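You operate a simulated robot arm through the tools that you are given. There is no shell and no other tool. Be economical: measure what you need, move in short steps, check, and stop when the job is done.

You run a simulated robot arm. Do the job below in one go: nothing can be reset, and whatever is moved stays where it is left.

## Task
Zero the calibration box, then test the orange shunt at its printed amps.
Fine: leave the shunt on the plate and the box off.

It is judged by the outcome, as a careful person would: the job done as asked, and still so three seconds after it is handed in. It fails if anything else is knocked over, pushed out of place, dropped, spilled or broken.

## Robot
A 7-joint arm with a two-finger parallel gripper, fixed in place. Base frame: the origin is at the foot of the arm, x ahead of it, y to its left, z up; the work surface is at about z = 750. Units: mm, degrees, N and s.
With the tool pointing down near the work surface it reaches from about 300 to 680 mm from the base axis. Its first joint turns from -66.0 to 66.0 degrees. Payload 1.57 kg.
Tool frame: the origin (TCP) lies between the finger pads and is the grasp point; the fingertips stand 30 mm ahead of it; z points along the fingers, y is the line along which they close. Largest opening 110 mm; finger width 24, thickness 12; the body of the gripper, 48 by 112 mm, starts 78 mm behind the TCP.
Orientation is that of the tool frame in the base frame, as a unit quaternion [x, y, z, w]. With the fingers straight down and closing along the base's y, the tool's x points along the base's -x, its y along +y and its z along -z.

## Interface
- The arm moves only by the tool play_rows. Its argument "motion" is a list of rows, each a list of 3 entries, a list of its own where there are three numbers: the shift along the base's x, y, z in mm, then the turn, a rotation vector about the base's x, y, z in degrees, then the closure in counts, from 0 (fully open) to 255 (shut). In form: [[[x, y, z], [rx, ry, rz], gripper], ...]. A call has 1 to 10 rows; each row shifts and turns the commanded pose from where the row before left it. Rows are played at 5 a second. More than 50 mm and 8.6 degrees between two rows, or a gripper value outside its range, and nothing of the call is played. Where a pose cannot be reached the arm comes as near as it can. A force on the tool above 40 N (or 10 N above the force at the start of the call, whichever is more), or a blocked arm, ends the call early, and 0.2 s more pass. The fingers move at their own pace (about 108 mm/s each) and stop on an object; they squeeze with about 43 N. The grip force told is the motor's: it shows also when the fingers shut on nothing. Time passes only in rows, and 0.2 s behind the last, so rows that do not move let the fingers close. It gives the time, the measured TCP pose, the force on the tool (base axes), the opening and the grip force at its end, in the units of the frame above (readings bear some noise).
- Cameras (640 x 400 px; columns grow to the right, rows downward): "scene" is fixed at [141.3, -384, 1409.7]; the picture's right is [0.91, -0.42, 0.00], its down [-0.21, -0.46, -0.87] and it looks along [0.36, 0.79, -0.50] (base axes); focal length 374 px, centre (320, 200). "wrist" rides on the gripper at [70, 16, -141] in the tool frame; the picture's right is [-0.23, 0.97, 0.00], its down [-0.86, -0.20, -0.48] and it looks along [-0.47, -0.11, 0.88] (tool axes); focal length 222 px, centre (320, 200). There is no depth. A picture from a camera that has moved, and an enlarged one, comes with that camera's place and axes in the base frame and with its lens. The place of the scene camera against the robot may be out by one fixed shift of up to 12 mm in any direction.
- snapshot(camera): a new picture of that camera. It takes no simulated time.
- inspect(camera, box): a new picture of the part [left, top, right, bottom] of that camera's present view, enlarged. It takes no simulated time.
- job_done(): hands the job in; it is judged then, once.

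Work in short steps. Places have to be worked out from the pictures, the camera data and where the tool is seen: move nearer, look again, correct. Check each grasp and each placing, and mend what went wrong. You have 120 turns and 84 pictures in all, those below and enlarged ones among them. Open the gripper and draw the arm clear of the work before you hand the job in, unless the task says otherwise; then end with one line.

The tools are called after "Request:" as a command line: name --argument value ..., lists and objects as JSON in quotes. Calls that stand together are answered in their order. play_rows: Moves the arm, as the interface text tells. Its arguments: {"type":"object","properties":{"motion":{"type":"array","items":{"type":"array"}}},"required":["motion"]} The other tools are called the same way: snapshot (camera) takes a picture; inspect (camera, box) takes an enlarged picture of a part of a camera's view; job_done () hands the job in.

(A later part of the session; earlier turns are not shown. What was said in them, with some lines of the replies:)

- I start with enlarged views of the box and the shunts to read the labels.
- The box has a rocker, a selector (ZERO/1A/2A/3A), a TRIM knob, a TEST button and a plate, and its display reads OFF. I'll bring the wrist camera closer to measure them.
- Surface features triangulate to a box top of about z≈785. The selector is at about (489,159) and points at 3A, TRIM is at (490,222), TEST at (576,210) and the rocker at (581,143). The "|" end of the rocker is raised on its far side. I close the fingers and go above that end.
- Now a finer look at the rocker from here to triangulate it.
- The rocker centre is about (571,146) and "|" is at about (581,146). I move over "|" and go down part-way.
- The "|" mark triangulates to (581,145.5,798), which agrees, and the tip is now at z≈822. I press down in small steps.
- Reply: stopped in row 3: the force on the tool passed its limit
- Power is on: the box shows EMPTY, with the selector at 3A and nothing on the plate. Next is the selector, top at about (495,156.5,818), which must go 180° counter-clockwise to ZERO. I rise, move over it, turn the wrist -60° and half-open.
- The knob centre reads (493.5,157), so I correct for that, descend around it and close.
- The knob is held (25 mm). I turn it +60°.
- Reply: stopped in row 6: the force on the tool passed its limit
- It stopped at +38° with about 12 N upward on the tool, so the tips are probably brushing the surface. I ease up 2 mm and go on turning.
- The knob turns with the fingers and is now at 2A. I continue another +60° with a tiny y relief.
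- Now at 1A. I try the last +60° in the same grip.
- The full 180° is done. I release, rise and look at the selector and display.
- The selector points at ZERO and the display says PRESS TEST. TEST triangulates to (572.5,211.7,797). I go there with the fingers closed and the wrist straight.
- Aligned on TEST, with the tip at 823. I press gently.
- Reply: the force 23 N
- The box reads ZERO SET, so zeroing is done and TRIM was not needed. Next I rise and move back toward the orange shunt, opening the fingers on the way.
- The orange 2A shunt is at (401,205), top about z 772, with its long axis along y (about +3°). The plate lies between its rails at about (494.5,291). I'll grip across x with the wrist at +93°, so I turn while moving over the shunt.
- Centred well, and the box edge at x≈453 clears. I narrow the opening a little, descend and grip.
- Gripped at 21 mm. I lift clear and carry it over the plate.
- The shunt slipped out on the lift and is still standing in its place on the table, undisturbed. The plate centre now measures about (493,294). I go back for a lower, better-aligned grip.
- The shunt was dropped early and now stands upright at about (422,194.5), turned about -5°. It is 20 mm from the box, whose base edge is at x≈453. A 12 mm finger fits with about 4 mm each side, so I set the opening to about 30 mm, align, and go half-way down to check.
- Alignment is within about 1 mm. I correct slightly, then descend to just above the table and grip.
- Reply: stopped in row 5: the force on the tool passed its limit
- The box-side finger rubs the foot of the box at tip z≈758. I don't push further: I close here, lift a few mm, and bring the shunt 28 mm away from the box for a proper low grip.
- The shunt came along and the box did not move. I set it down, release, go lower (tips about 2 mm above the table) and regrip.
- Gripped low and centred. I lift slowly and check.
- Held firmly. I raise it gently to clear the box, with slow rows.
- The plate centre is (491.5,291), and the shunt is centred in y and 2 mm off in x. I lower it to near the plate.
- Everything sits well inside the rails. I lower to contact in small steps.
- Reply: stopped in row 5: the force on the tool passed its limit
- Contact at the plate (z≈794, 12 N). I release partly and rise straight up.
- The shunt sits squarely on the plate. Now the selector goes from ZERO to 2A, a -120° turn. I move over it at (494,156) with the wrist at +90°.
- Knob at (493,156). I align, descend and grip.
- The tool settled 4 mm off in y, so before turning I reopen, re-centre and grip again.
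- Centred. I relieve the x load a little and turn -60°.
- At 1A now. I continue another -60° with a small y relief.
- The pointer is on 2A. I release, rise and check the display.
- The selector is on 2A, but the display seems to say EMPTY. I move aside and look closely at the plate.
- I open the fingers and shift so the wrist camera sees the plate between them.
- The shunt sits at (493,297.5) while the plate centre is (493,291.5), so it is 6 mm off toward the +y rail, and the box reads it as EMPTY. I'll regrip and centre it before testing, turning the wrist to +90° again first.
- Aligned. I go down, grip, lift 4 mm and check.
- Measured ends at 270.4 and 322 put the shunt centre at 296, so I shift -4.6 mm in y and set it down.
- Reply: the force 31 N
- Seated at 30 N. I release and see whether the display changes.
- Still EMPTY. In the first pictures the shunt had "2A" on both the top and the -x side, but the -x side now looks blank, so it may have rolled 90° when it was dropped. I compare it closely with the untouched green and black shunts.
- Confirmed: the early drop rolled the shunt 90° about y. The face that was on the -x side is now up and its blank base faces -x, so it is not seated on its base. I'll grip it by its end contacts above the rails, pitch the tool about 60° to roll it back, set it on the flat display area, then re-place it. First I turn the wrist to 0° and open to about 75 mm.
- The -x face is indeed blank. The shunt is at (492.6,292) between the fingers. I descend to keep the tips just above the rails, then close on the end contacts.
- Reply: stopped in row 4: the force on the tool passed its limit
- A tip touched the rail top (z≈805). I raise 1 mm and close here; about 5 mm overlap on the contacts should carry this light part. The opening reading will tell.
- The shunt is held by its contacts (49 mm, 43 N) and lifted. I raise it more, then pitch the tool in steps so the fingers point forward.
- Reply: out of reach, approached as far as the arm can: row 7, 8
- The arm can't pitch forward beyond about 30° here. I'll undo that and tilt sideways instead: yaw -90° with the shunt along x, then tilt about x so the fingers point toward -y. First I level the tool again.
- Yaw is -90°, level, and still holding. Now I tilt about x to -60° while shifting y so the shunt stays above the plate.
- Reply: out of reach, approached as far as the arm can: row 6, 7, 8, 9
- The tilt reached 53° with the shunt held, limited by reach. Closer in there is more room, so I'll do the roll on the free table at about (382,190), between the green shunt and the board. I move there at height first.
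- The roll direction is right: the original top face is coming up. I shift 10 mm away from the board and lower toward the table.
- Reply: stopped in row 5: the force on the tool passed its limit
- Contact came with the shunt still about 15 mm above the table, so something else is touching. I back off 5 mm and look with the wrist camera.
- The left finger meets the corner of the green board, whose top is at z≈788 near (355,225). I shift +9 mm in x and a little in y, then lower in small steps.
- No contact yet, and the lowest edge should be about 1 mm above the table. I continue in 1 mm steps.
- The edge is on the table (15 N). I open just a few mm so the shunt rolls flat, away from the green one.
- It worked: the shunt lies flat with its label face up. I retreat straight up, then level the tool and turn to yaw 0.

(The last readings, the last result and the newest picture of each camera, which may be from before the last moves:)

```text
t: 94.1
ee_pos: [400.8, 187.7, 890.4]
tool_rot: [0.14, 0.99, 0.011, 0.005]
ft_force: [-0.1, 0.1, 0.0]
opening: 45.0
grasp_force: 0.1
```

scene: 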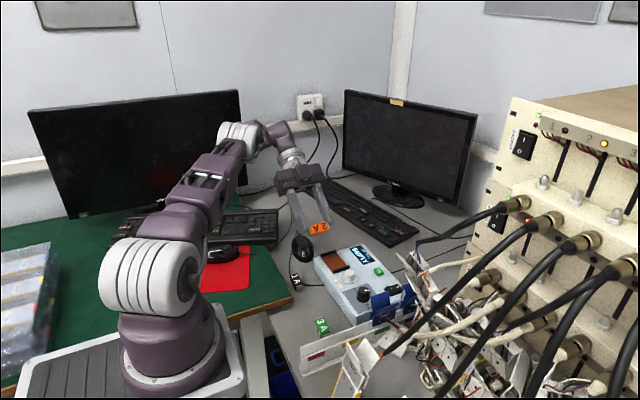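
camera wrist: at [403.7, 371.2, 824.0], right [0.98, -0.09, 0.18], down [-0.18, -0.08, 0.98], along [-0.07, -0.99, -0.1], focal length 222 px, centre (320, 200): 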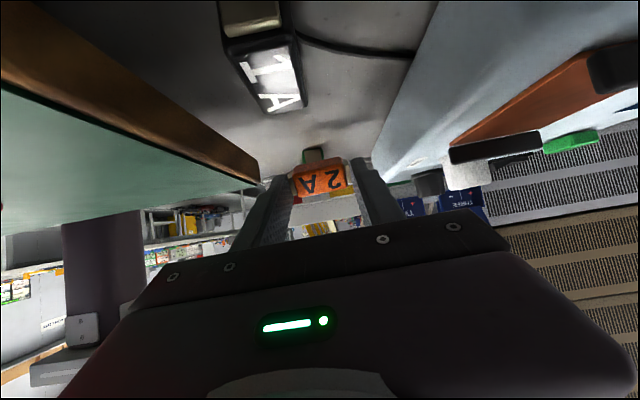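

Request:
play_rows --motion '[[[0, 0, 0], [-1.2, 0.75, 8], 150], [[0, 0, 0], [0, 0, 8], 150], [[0, 0, -20], [0, 0, 0], 150], [[0, 0, 0], [0, 0, 0], 150]]'

Request:
inspect --camera "wrist" --box '[220, 60, 420, 200]'

```text
t: 95.1
ee_pos: [401.2, 189.7, 873.0]
tool_rot: [0.001, 1.0, 0.001, 0.0]
ft_force: [-0.8, 0.1, 0.1]
opening: 45.2
grasp_force: 0.2
```

```text
2.86 times, centred on (320, 130) of wrist
camera zoom: at [333.6, 207.0, 1013.8], right [0.23, 0.97, 0.0], down [0.86, -0.2, 0.48], along [0.46, -0.11, -0.88], focal length 635 px, centre (320, 400)
```

zoom: 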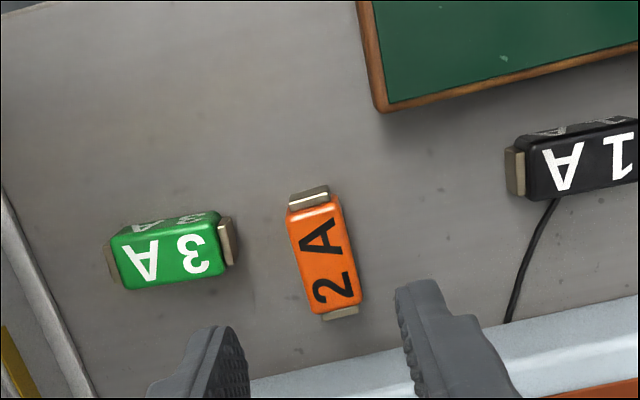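

The shunt is at (399.5,193.4) and aligned. The green one ends at y≈158, so I use a 30 mm opening and descend to grip low.

Request:
play_rows --motion '[[[-1.7, 3.7, 0], [0, 0, 0.5], 187], [[0, 0, -30], [0, 0, 0], 187], [[0, 0, -25], [0, 0, 0], 187], [[0, 0, 0], [0, 0, 0], 187]]'

Request:
inspect --camera "wrist" --box '[220, 60, 420, 200]'

```text
t: 96.1
ee_pos: [399.0, 193.6, 817.3]
tool_rot: [-0.004, 1.0, 0.0, 0.0]
ft_force: [0.7, 0.1, -0.5]
opening: 29.5
grasp_force: 0.0
```

```text
2.86 times, centred on (320, 130) of wrist
camera zoom: at [329.8, 210.2, 958.1], right [0.22, 0.98, 0.0], down [0.86, -0.19, 0.48], along [0.47, -0.11, -0.88], focal length 635 px, centre (320, 400)
```

zoom: 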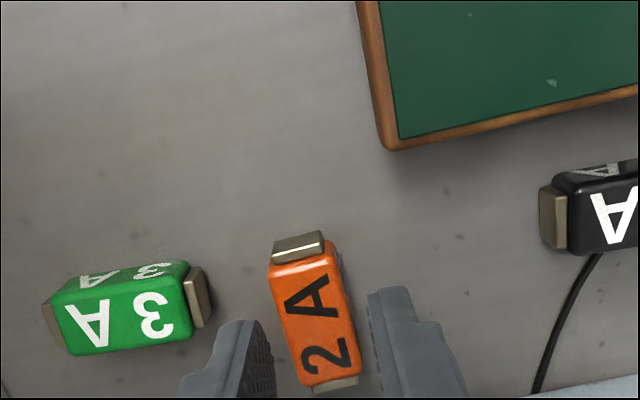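

The shunt centre reads y≈191.5, so I shift -2 mm, descend and grip, then lift slowly.

Request:
play_rows --motion '[[[0.7, -2, -10], [0, 0, 0], 187], [[0, 0, -15], [0, 0, 0], 187], [[0, 0, -8], [0, 0, 0], 187], [[0, 0, 0], [0, 0, 0], 187], [[0, 0, 0], [0, 0, 0], 255], [[0, 0, 0], [0, 0, 0], 255], [[0, 0, 0], [0, 0, 0], 255]]'

Request:
play_rows --motion '[[[0, 0, 3], [0, 0, 0], 255], [[0, 0, 6], [0, 0, 0], 255], [[0, 0, 8], [0, 0, 0], 255], [[0, 0, 10], [0, 0, 0], 255], [[0, 0, 15], [0, 0, 0], 255], [[0, 0, 15], [0, 0, 0], 255], [[0, 0, 15], [0, 0, 0], 255], [[0, 0, 15], [0, 0, 0], 255], [[0, 0, 8], [0, 0, 0], 255]]'

```text
t: 97.7
ee_pos: [400.5, 190.7, 783.6]
tool_rot: [-0.002, 1.0, -0.001, -0.001]
ft_force: [-0.8, -0.8, 0.5]
opening: 20.9
grasp_force: 34.4
```

```text
t: 99.7
ee_pos: [401.2, 190.7, 879.2]
tool_rot: [-0.003, 1.0, 0.0, -0.001]
ft_force: [-0.2, 0.6, -0.5]
opening: 21.1
grasp_force: 34.2
```

Held (21 mm). I carry it in slow rows to the plate while turning +90°.

Request:
play_rows --motion '[[[0, 8, 0], [0, 0, 6], 255], [[0, 14, 0], [0, 0, 8], 255], [[0, 16, 0], [0, 0, 8], 255], [[0, 16, 0], [0, 0, 8], 255], [[0, 16, 0], [0, 0, 8], 255], [[0, 16, 0], [0, 0, 8], 255], [[0, 12, 0], [0, 0, 8], 255], [[5, 4, 0], [0, 0, 8], 255], [[10, 0, 0], [0, 0, 8], 255], [[14, 0, 0], [0, 0, 8], 255]]'

Request:
play_rows --motion '[[[15, 0, 0], [0, 0, 6], 255], [[16, 0, 0], [0, 0, 6], 255], [[16, 0, 0], [0, 0, 0], 255], [[12, 0, 0], [0, 0, 0], 255], [[4, 0, 0], [0, 0, 0], 255], [[0, 0, -5], [0, 0, 0], 255], [[0, 0, 0], [0, 0, 0], 255]]'

```text
t: 101.9
ee_pos: [429.4, 293.0, 878.7]
tool_rot: [-0.633, 0.774, 0.0, -0.001]
ft_force: [-0.3, -1.4, -0.6]
opening: 21.2
grasp_force: 34.3
```

```text
t: 103.5
ee_pos: [492.1, 292.3, 874.9]
tool_rot: [0.71, -0.705, 0.001, 0.001]
ft_force: [-0.2, -0.4, -0.4]
opening: 20.8
grasp_force: 33.8
```

At (492,292), square to the plate, I lower to contact.

Request:
play_rows --motion '[[[0, 0, -8], [0, 0, 0], 255], [[0, 0, -12], [0, 0, 0], 255], [[0, -0.5, -12], [0, 0, 0], 255], [[0, 0, -6], [0, 0, 0], 255], [[0, 0, -3], [0, 0, 0], 255], [[0, 0, -2.5], [0, 0, 0], 255], [[0, 0, -1.5], [0, 0, 0], 255], [[0, 0, -1.5], [0, 0, 0], 255], [[0, 0, 0], [0, 0, 0], 255]]'

```text
t: 105.5
ee_pos: [492.3, 294.0, 827.4]
tool_rot: [0.709, -0.705, 0.001, -0.001]
ft_force: [-4.9, 1.1, 26.3]
opening: 21.4
grasp_force: 34.7
```

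Seated but 2 mm off in y, so I lift 3 mm, shift, set down again, release and rise.

Request:
play_rows --motion '[[[0, 0, 4], [0, 0, 0], 255], [[0, -2.5, 0], [0, 0, 0], 255], [[0, 0, -2], [0, 0, 0], 255], [[0, 0, -1.5], [0, 0, 0], 255], [[0, 0, 0], [0, 0, 0], 255], [[0, 0, 0], [0, 0, 0], 170], [[0, 0, 0], [0, 0, 0], 170], [[0, 0, 10], [0, 0, 0], 170], [[0, 0, 30], [0, 0, 0], 170], [[0, 0, 35], [0, 0, 0], 170]]'

Request:
inspect --camera "scene" --box '[310, 230, 410, 305]'

```text
t: 107.7
ee_pos: [492.5, 292.1, 905.7]
tool_rot: [0.709, -0.705, 0.0, -0.001]
ft_force: [0.6, -0.4, 0.3]
opening: 36.8
grasp_force: 0.0
```

```text
5.33 times, centred on (360, 268) of scene
camera zoom: at [141.3, -384.0, 1409.7], right [0.91, -0.42, 0.0], down [-0.21, -0.46, -0.87], along [0.36, 0.79, -0.5], focal length 1992 px, centre (107, -160)
```

zoom: 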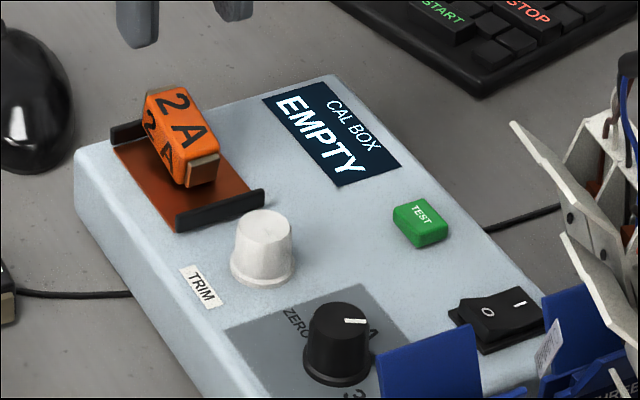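

The shunt now sits as originally, with the label on the top and the -x side. The display still shows EMPTY, perhaps only refreshed on an event. I close the fingers, move above TEST, give it time and re-check the display and seating from there.

Request:
play_rows --motion '[[[0, 0, 15], [0, 0, 0], 255], [[26, -27, 0], [0, 0, 0], 255], [[27, -27, 0], [0, 0, 0], 255], [[27, -27, 0], [0, 0, 0], 255], [[0, 0, -30], [0, 0, 0], 255], [[0, 0, -30], [0, 0, 0], 255], [[0, 0, 0], [0, 0, 0], 255], [[0, 0, 0], [0, 0, 0], 255]]'

Request:
inspect --camera "wrist" --box '[240, 70, 480, 220]'

```text
t: 109.5
ee_pos: [573.4, 208.4, 859.7]
tool_rot: [0.71, -0.705, 0.0, 0.001]
ft_force: [-0.8, 0.5, -0.2]
opening: 0.0
grasp_force: 21.5
```

```text
2.67 times, centred on (360, 145) of wrist
camera zoom: at [557.8, 140.2, 1000.1], right [-0.98, 0.22, 0.0], down [0.19, 0.86, 0.48], along [0.11, 0.47, -0.88], focal length 592 px, centre (213, 347)
```

zoom: 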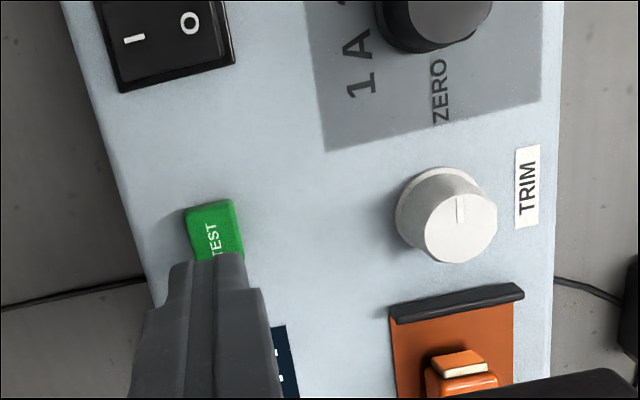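

The shunt is flat on the plate and the tip is over TEST. I press TEST as before.

Request:
play_rows --motion '[[[-0.5, 1.5, -18], [0, 0, 0], 255], [[0, 0, -9], [0, 0, 0], 255], [[0, 0, -3], [0, 0, 0], 255], [[0, 0, -2], [0, 0, 0], 255], [[0, 0, -2], [0, 0, 0], 255], [[0, 0, -1.5], [0, 0, 0], 255], [[0, 0, 0], [0, 0, 0], 255]]'

Request:
inspect --camera "scene" --box '[310, 220, 410, 295]'

```text
t: 111.0
ee_pos: [572.1, 211.0, 826.0]
tool_rot: [0.709, -0.705, 0.001, -0.002]
ft_force: [-9.8, -3.9, 21.5]
opening: 0.0
grasp_force: 21.9
stopped in row 7: the force on the tool passed its limit (the readings are from after the stop); the commanded pose is now the measured one
```

```text
5.33 times, centred on (360, 258) of scene
camera zoom: at [140.7, -384.2, 1409.7], right [0.91, -0.42, 0.0], down [-0.21, -0.46, -0.87], along [0.36, 0.79, -0.5], focal length 1992 px, centre (107, -107)
```

zoom: 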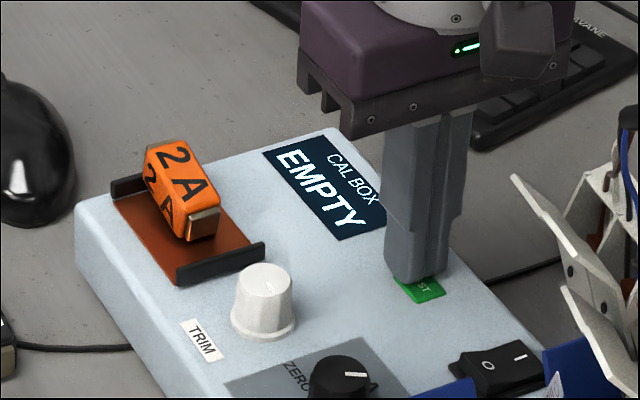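

Still EMPTY. Comparing the scene and wrist views with consistent heights, the shunt really sits about +4 mm in x and +7 mm in y from the plate centre, against the +y rail; parallax misled me before. I release TEST and go back to grip the shunt where I left it.

Request:
play_rows --motion '[[[0, 0, 40], [0, 0, 0], 255], [[0, 0, 40], [0, 0, 0], 255], [[-26, 27, 0], [0, 0, 0], 170], [[-27, 27, 0], [0, 0, 0], 170], [[-27, 27, 0], [0, 0, 0], 170], [[0, 0, 0], [0, 0, 0], 170], [[0, 0, 0], [0, 0, 0], 170]]'

```text
t: 112.5
ee_pos: [490.6, 292.1, 905.5]
tool_rot: [0.71, -0.704, 0.001, -0.003]
ft_force: [-0.2, 0.8, -0.8]
opening: 36.6
grasp_force: 0.1
```

I descend over the shunt, grip, and lift 5 mm.

Request:
play_rows --motion '[[[1.8, 0, -20], [0, 0, 0], 170], [[0, 0, -30], [0, 0, 0], 170], [[0, 0, -20], [0, 0, 0], 170], [[0, 0, -6], [0, 0, 0], 170], [[0, 0, 0], [0, 0, 0], 255], [[0, 0, 0], [0, 0, 0], 255], [[0, 0, 0], [0, 0, 0], 255], [[0, 0, 2], [0, 0, 0], 255], [[0, 0, 3], [0, 0, 0], 255], [[0, 0, 0], [0, 0, 0], 255]]'

```text
t: 114.8
ee_pos: [494.8, 292.3, 832.5]
tool_rot: [0.709, -0.705, 0.001, -0.002]
ft_force: [-0.2, 0.3, -0.3]
opening: 21.0
grasp_force: 34.2
```

Held at (494.8,292.3). I move it to (488,285) and set it down gently.

Request:
play_rows --motion '[[[-3.4, -3.6, 0.5], [0, 0, 0], 255], [[-3.2, -3.6, 0], [0, 0, 0], 255], [[0, 0, 0], [0, 0, 0], 255], [[0, 0, -2], [0, 0, 0], 255], [[0, 0, -2], [0, 0, 0], 255], [[0, 0, -1.5], [0, 0, 0], 255], [[0, 0, -1], [0, 0, 0], 255], [[0, 0, 0], [0, 0, 0], 255]]'

```text
t: 116.5
ee_pos: [487.7, 285.0, 828.0]
tool_rot: [0.709, -0.705, 0.001, -0.002]
ft_force: [0.6, -0.4, -0.5]
opening: 21.2
grasp_force: 34.4
```

No contact at the earlier height, so it was indeed sitting on something before. I continue down.

Request:
play_rows --motion '[[[0, 0, -1.5], [0, 0, 0], 255], [[0, 0, -1.5], [0, 0, 0], 255], [[0, 0, -1], [0, 0, 0], 255], [[0, 0, -1], [0, 0, 0], 255], [[0, 0, -1], [0, 0, 0], 255], [[0, 0, 0], [0, 0, 0], 255]]'

```text
t: 117.3
ee_pos: [487.9, 284.3, 826.6]
tool_rot: [0.709, -0.705, 0.001, -0.003]
ft_force: [-5.6, -3.2, 10.7]
opening: 21.1
grasp_force: 34.6
stopped in row 3: the force on the tool passed its limit (the readings are from after the stop); the commanded pose is now the measured one
```

Seated. I release, rise and look at the display.

Request:
play_rows --motion '[[[0, 0, 0], [0, 0, 0], 170], [[0, 0, 0], [0, 0, 0], 170], [[0, 0, 10], [0, 0, 0], 170], [[0, 0, 30], [0, 0, 0], 170], [[0, 0, 35], [0, 0, 0], 170], [[0, 0, 0], [0, 0, 0], 170]]'

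Request:
inspect --camera "scene" --box '[310, 230, 390, 285]'

```text
t: 118.7
ee_pos: [487.5, 284.9, 899.8]
tool_rot: [0.709, -0.705, 0.002, -0.003]
ft_force: [0.5, -0.7, 0.1]
opening: 36.7
grasp_force: 0.0
```

```text
7.27 times, centred on (350, 258) of scene
camera zoom: at [141.3, -384.0, 1409.7], right [0.91, -0.42, 0.0], down [-0.21, -0.46, -0.87], along [0.36, 0.79, -0.5], focal length 2717 px, centre (102, -218)
```

zoom: 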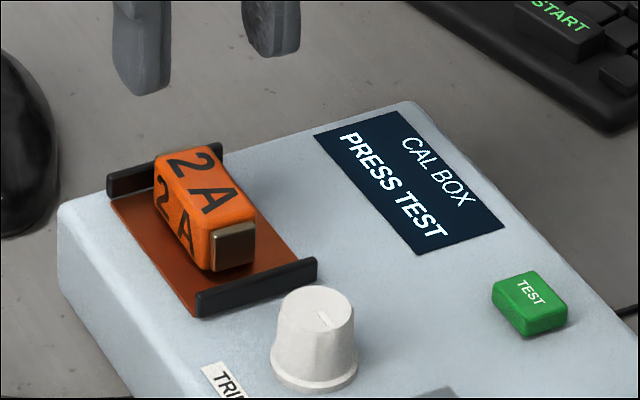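

PRESS TEST: the shunt is recognised. I close the fingers, go to TEST and press.

Request:
play_rows --motion '[[[0, 0, 15], [0, 0, 0], 255], [[28, -24.5, 0], [0, 0, 0], 255], [[28, -24.5, 0], [0, 0, 0], 255], [[28.8, -25, 0], [0, 0, 0], 255], [[0, 0, -35], [0, 0, 0], 255], [[0, 0, -25], [0, 0, 0], 255], [[0, 0, 0], [0, 0, 0], 255]]'

```text
t: 120.3
ee_pos: [571.8, 208.0, 855.7]
tool_rot: [0.709, -0.705, 0.002, -0.004]
ft_force: [-0.3, -0.7, 0.1]
opening: 0.1
grasp_force: 21.2
```

Request:
play_rows --motion '[[[0.5, 2, -18], [0, 0, 0], 255], [[0, 0, -6], [0, 0, 0], 255], [[0, 0, -2.5], [0, 0, 0], 255], [[0, 0, -2], [0, 0, 0], 255], [[0, 0, -1.5], [0, 0, 0], 255], [[0, 0, -1], [0, 0, 0], 255], [[0, 0, 0], [0, 0, 0], 255]]'

Request:
inspect --camera "scene" --box '[310, 220, 410, 295]'

```text
t: 121.9
ee_pos: [574.4, 211.5, 826.9]
tool_rot: [0.71, -0.705, 0.002, -0.004]
ft_force: [-9.9, -2.3, 19.2]
opening: 0.1
grasp_force: 21.5
```

```text
5.33 times, centred on (360, 258) of scene
camera zoom: at [140.8, -384.1, 1409.7], right [0.91, -0.42, 0.0], down [-0.21, -0.46, -0.87], along [0.36, 0.79, -0.5], focal length 1992 px, centre (107, -107)
```

zoom: 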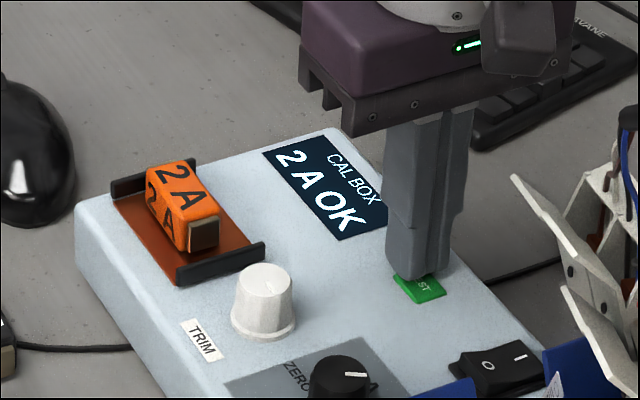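

"2 A OK" – the test passed. Now to switch off: I rise, turn the wrist back to 0° as in the first rocker press, and go above the "O" end at (560,145.5).

Request:
play_rows --motion '[[[0, 0, 40], [0, 0, 0], 255], [[0, 0, 35], [0, 0, 0], 255], [[0, 0, 0], [0, 0, -8], 255], [[0, 0, 0], [0, 0, -8], 255], [[0, 0, 0], [0, 0, -8], 255], [[0, 0, 0], [0, 0, -8], 255], [[0, 0, 0], [0, 0, -8], 255], [[0, 0, 0], [0, 0, -8], 255], [[0, 0, 0], [0, 0, -8], 255], [[0, 0, 0], [0, 0, -8], 255]]'

Request:
play_rows --motion '[[[0, 0, 0], [0, 0, -8], 255], [[0, 0, 0], [0, 0, -8], 255], [[-7, -33, 0], [0, 0, -8], 255], [[-7, -33, 0], [0, 0, -2.3], 255], [[0, 0, -30], [0, 0, 0], 255], [[0, 0, -20], [0, 0, 0], 255], [[0, 0, 0], [0, 0, 0], 255]]'

```text
t: 124.1
ee_pos: [573.7, 212.8, 901.4]
tool_rot: [-0.226, 0.974, -0.003, 0.002]
ft_force: [0.3, 0.0, 0.2]
opening: 0.0
grasp_force: 21.2
```

```text
t: 125.7
ee_pos: [561.4, 147.6, 849.8]
tool_rot: [0.0, 1.0, -0.004, 0.001]
ft_force: [0.1, -0.7, -0.4]
opening: 0.1
grasp_force: 21.7
```

Above "O". I press in small steps.

Request:
play_rows --motion '[[[-1.8, -1.5, -10], [0, 0, 0], 255], [[0, 0, -5], [0, 0, 0], 255], [[0, 0, -3], [0, 0, 0], 255], [[0, 0, -3], [0, 0, 0], 255], [[0, 0, -2], [0, 0, 0], 255], [[0, 0, -2], [0, 0, 0], 255], [[0, 0, 0], [0, 0, 0], 255]]'

```text
t: 126.6
ee_pos: [557.8, 146.8, 832.7]
tool_rot: [-0.001, 1.0, -0.004, 0.002]
ft_force: [-6.4, 0.0, 10.0]
opening: 0.2
grasp_force: 21.3
stopped in row 4: the force on the tool passed its limit (the readings are from after the stop); the commanded pose is now the measured one
```

That is the same contact as when it switched on. I rise clear, open the gripper and check.

Request:
play_rows --motion '[[[0, 0, 40], [0, 0, 0], 255], [[0, 0, 45], [0, 0, 0], 255], [[0, 0, 45], [0, 0, 0], 255], [[-40, 10, 25], [0, 0, 0], 0], [[-40, 10, 20], [0, 0, 0], 0], [[-40, 10, 20], [0, 0, 0], 0], [[-40, 10, 0], [0, 0, 0], 0], [[0, 0, 0], [0, 0, 0], 0]]'

Request:
inspect --camera "scene" --box '[280, 225, 430, 345]'

```text
t: 128.4
ee_pos: [398.4, 184.4, 1028.1]
tool_rot: [0.0, 1.0, -0.004, 0.001]
ft_force: [0.4, -0.5, 1.2]
opening: 110.0
grasp_force: 0.0
```

```text
3.33 times, centred on (355, 285) of scene
camera zoom: at [141.3, -384.0, 1409.7], right [0.91, -0.42, 0.0], down [-0.21, -0.46, -0.87], along [0.36, 0.79, -0.5], focal length 1245 px, centre (203, -83)
```

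zoom: 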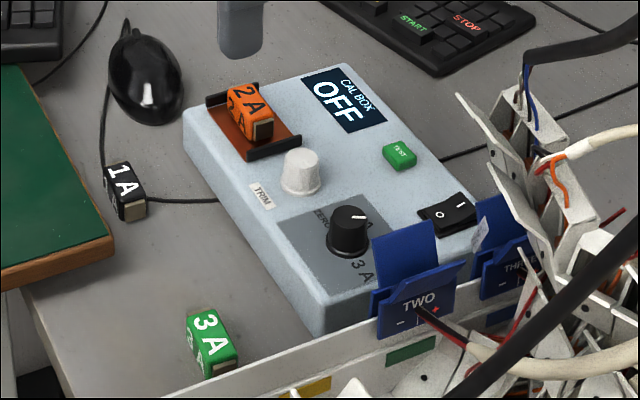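

The display reads OFF and the shunt is on the plate. Everything else is in place, and the arm is clear with the gripper open, so I hand in.

Request:
job_done

```text
The job is handed in.
```

The calibration box was zeroed ("ZERO SET") and the orange shunt tested at its printed 2 A ("2 A OK"). The shunt is on the plate and the box is off, though I dropped the shunt once on the table and had to turn it upright and re-seat it before the test.
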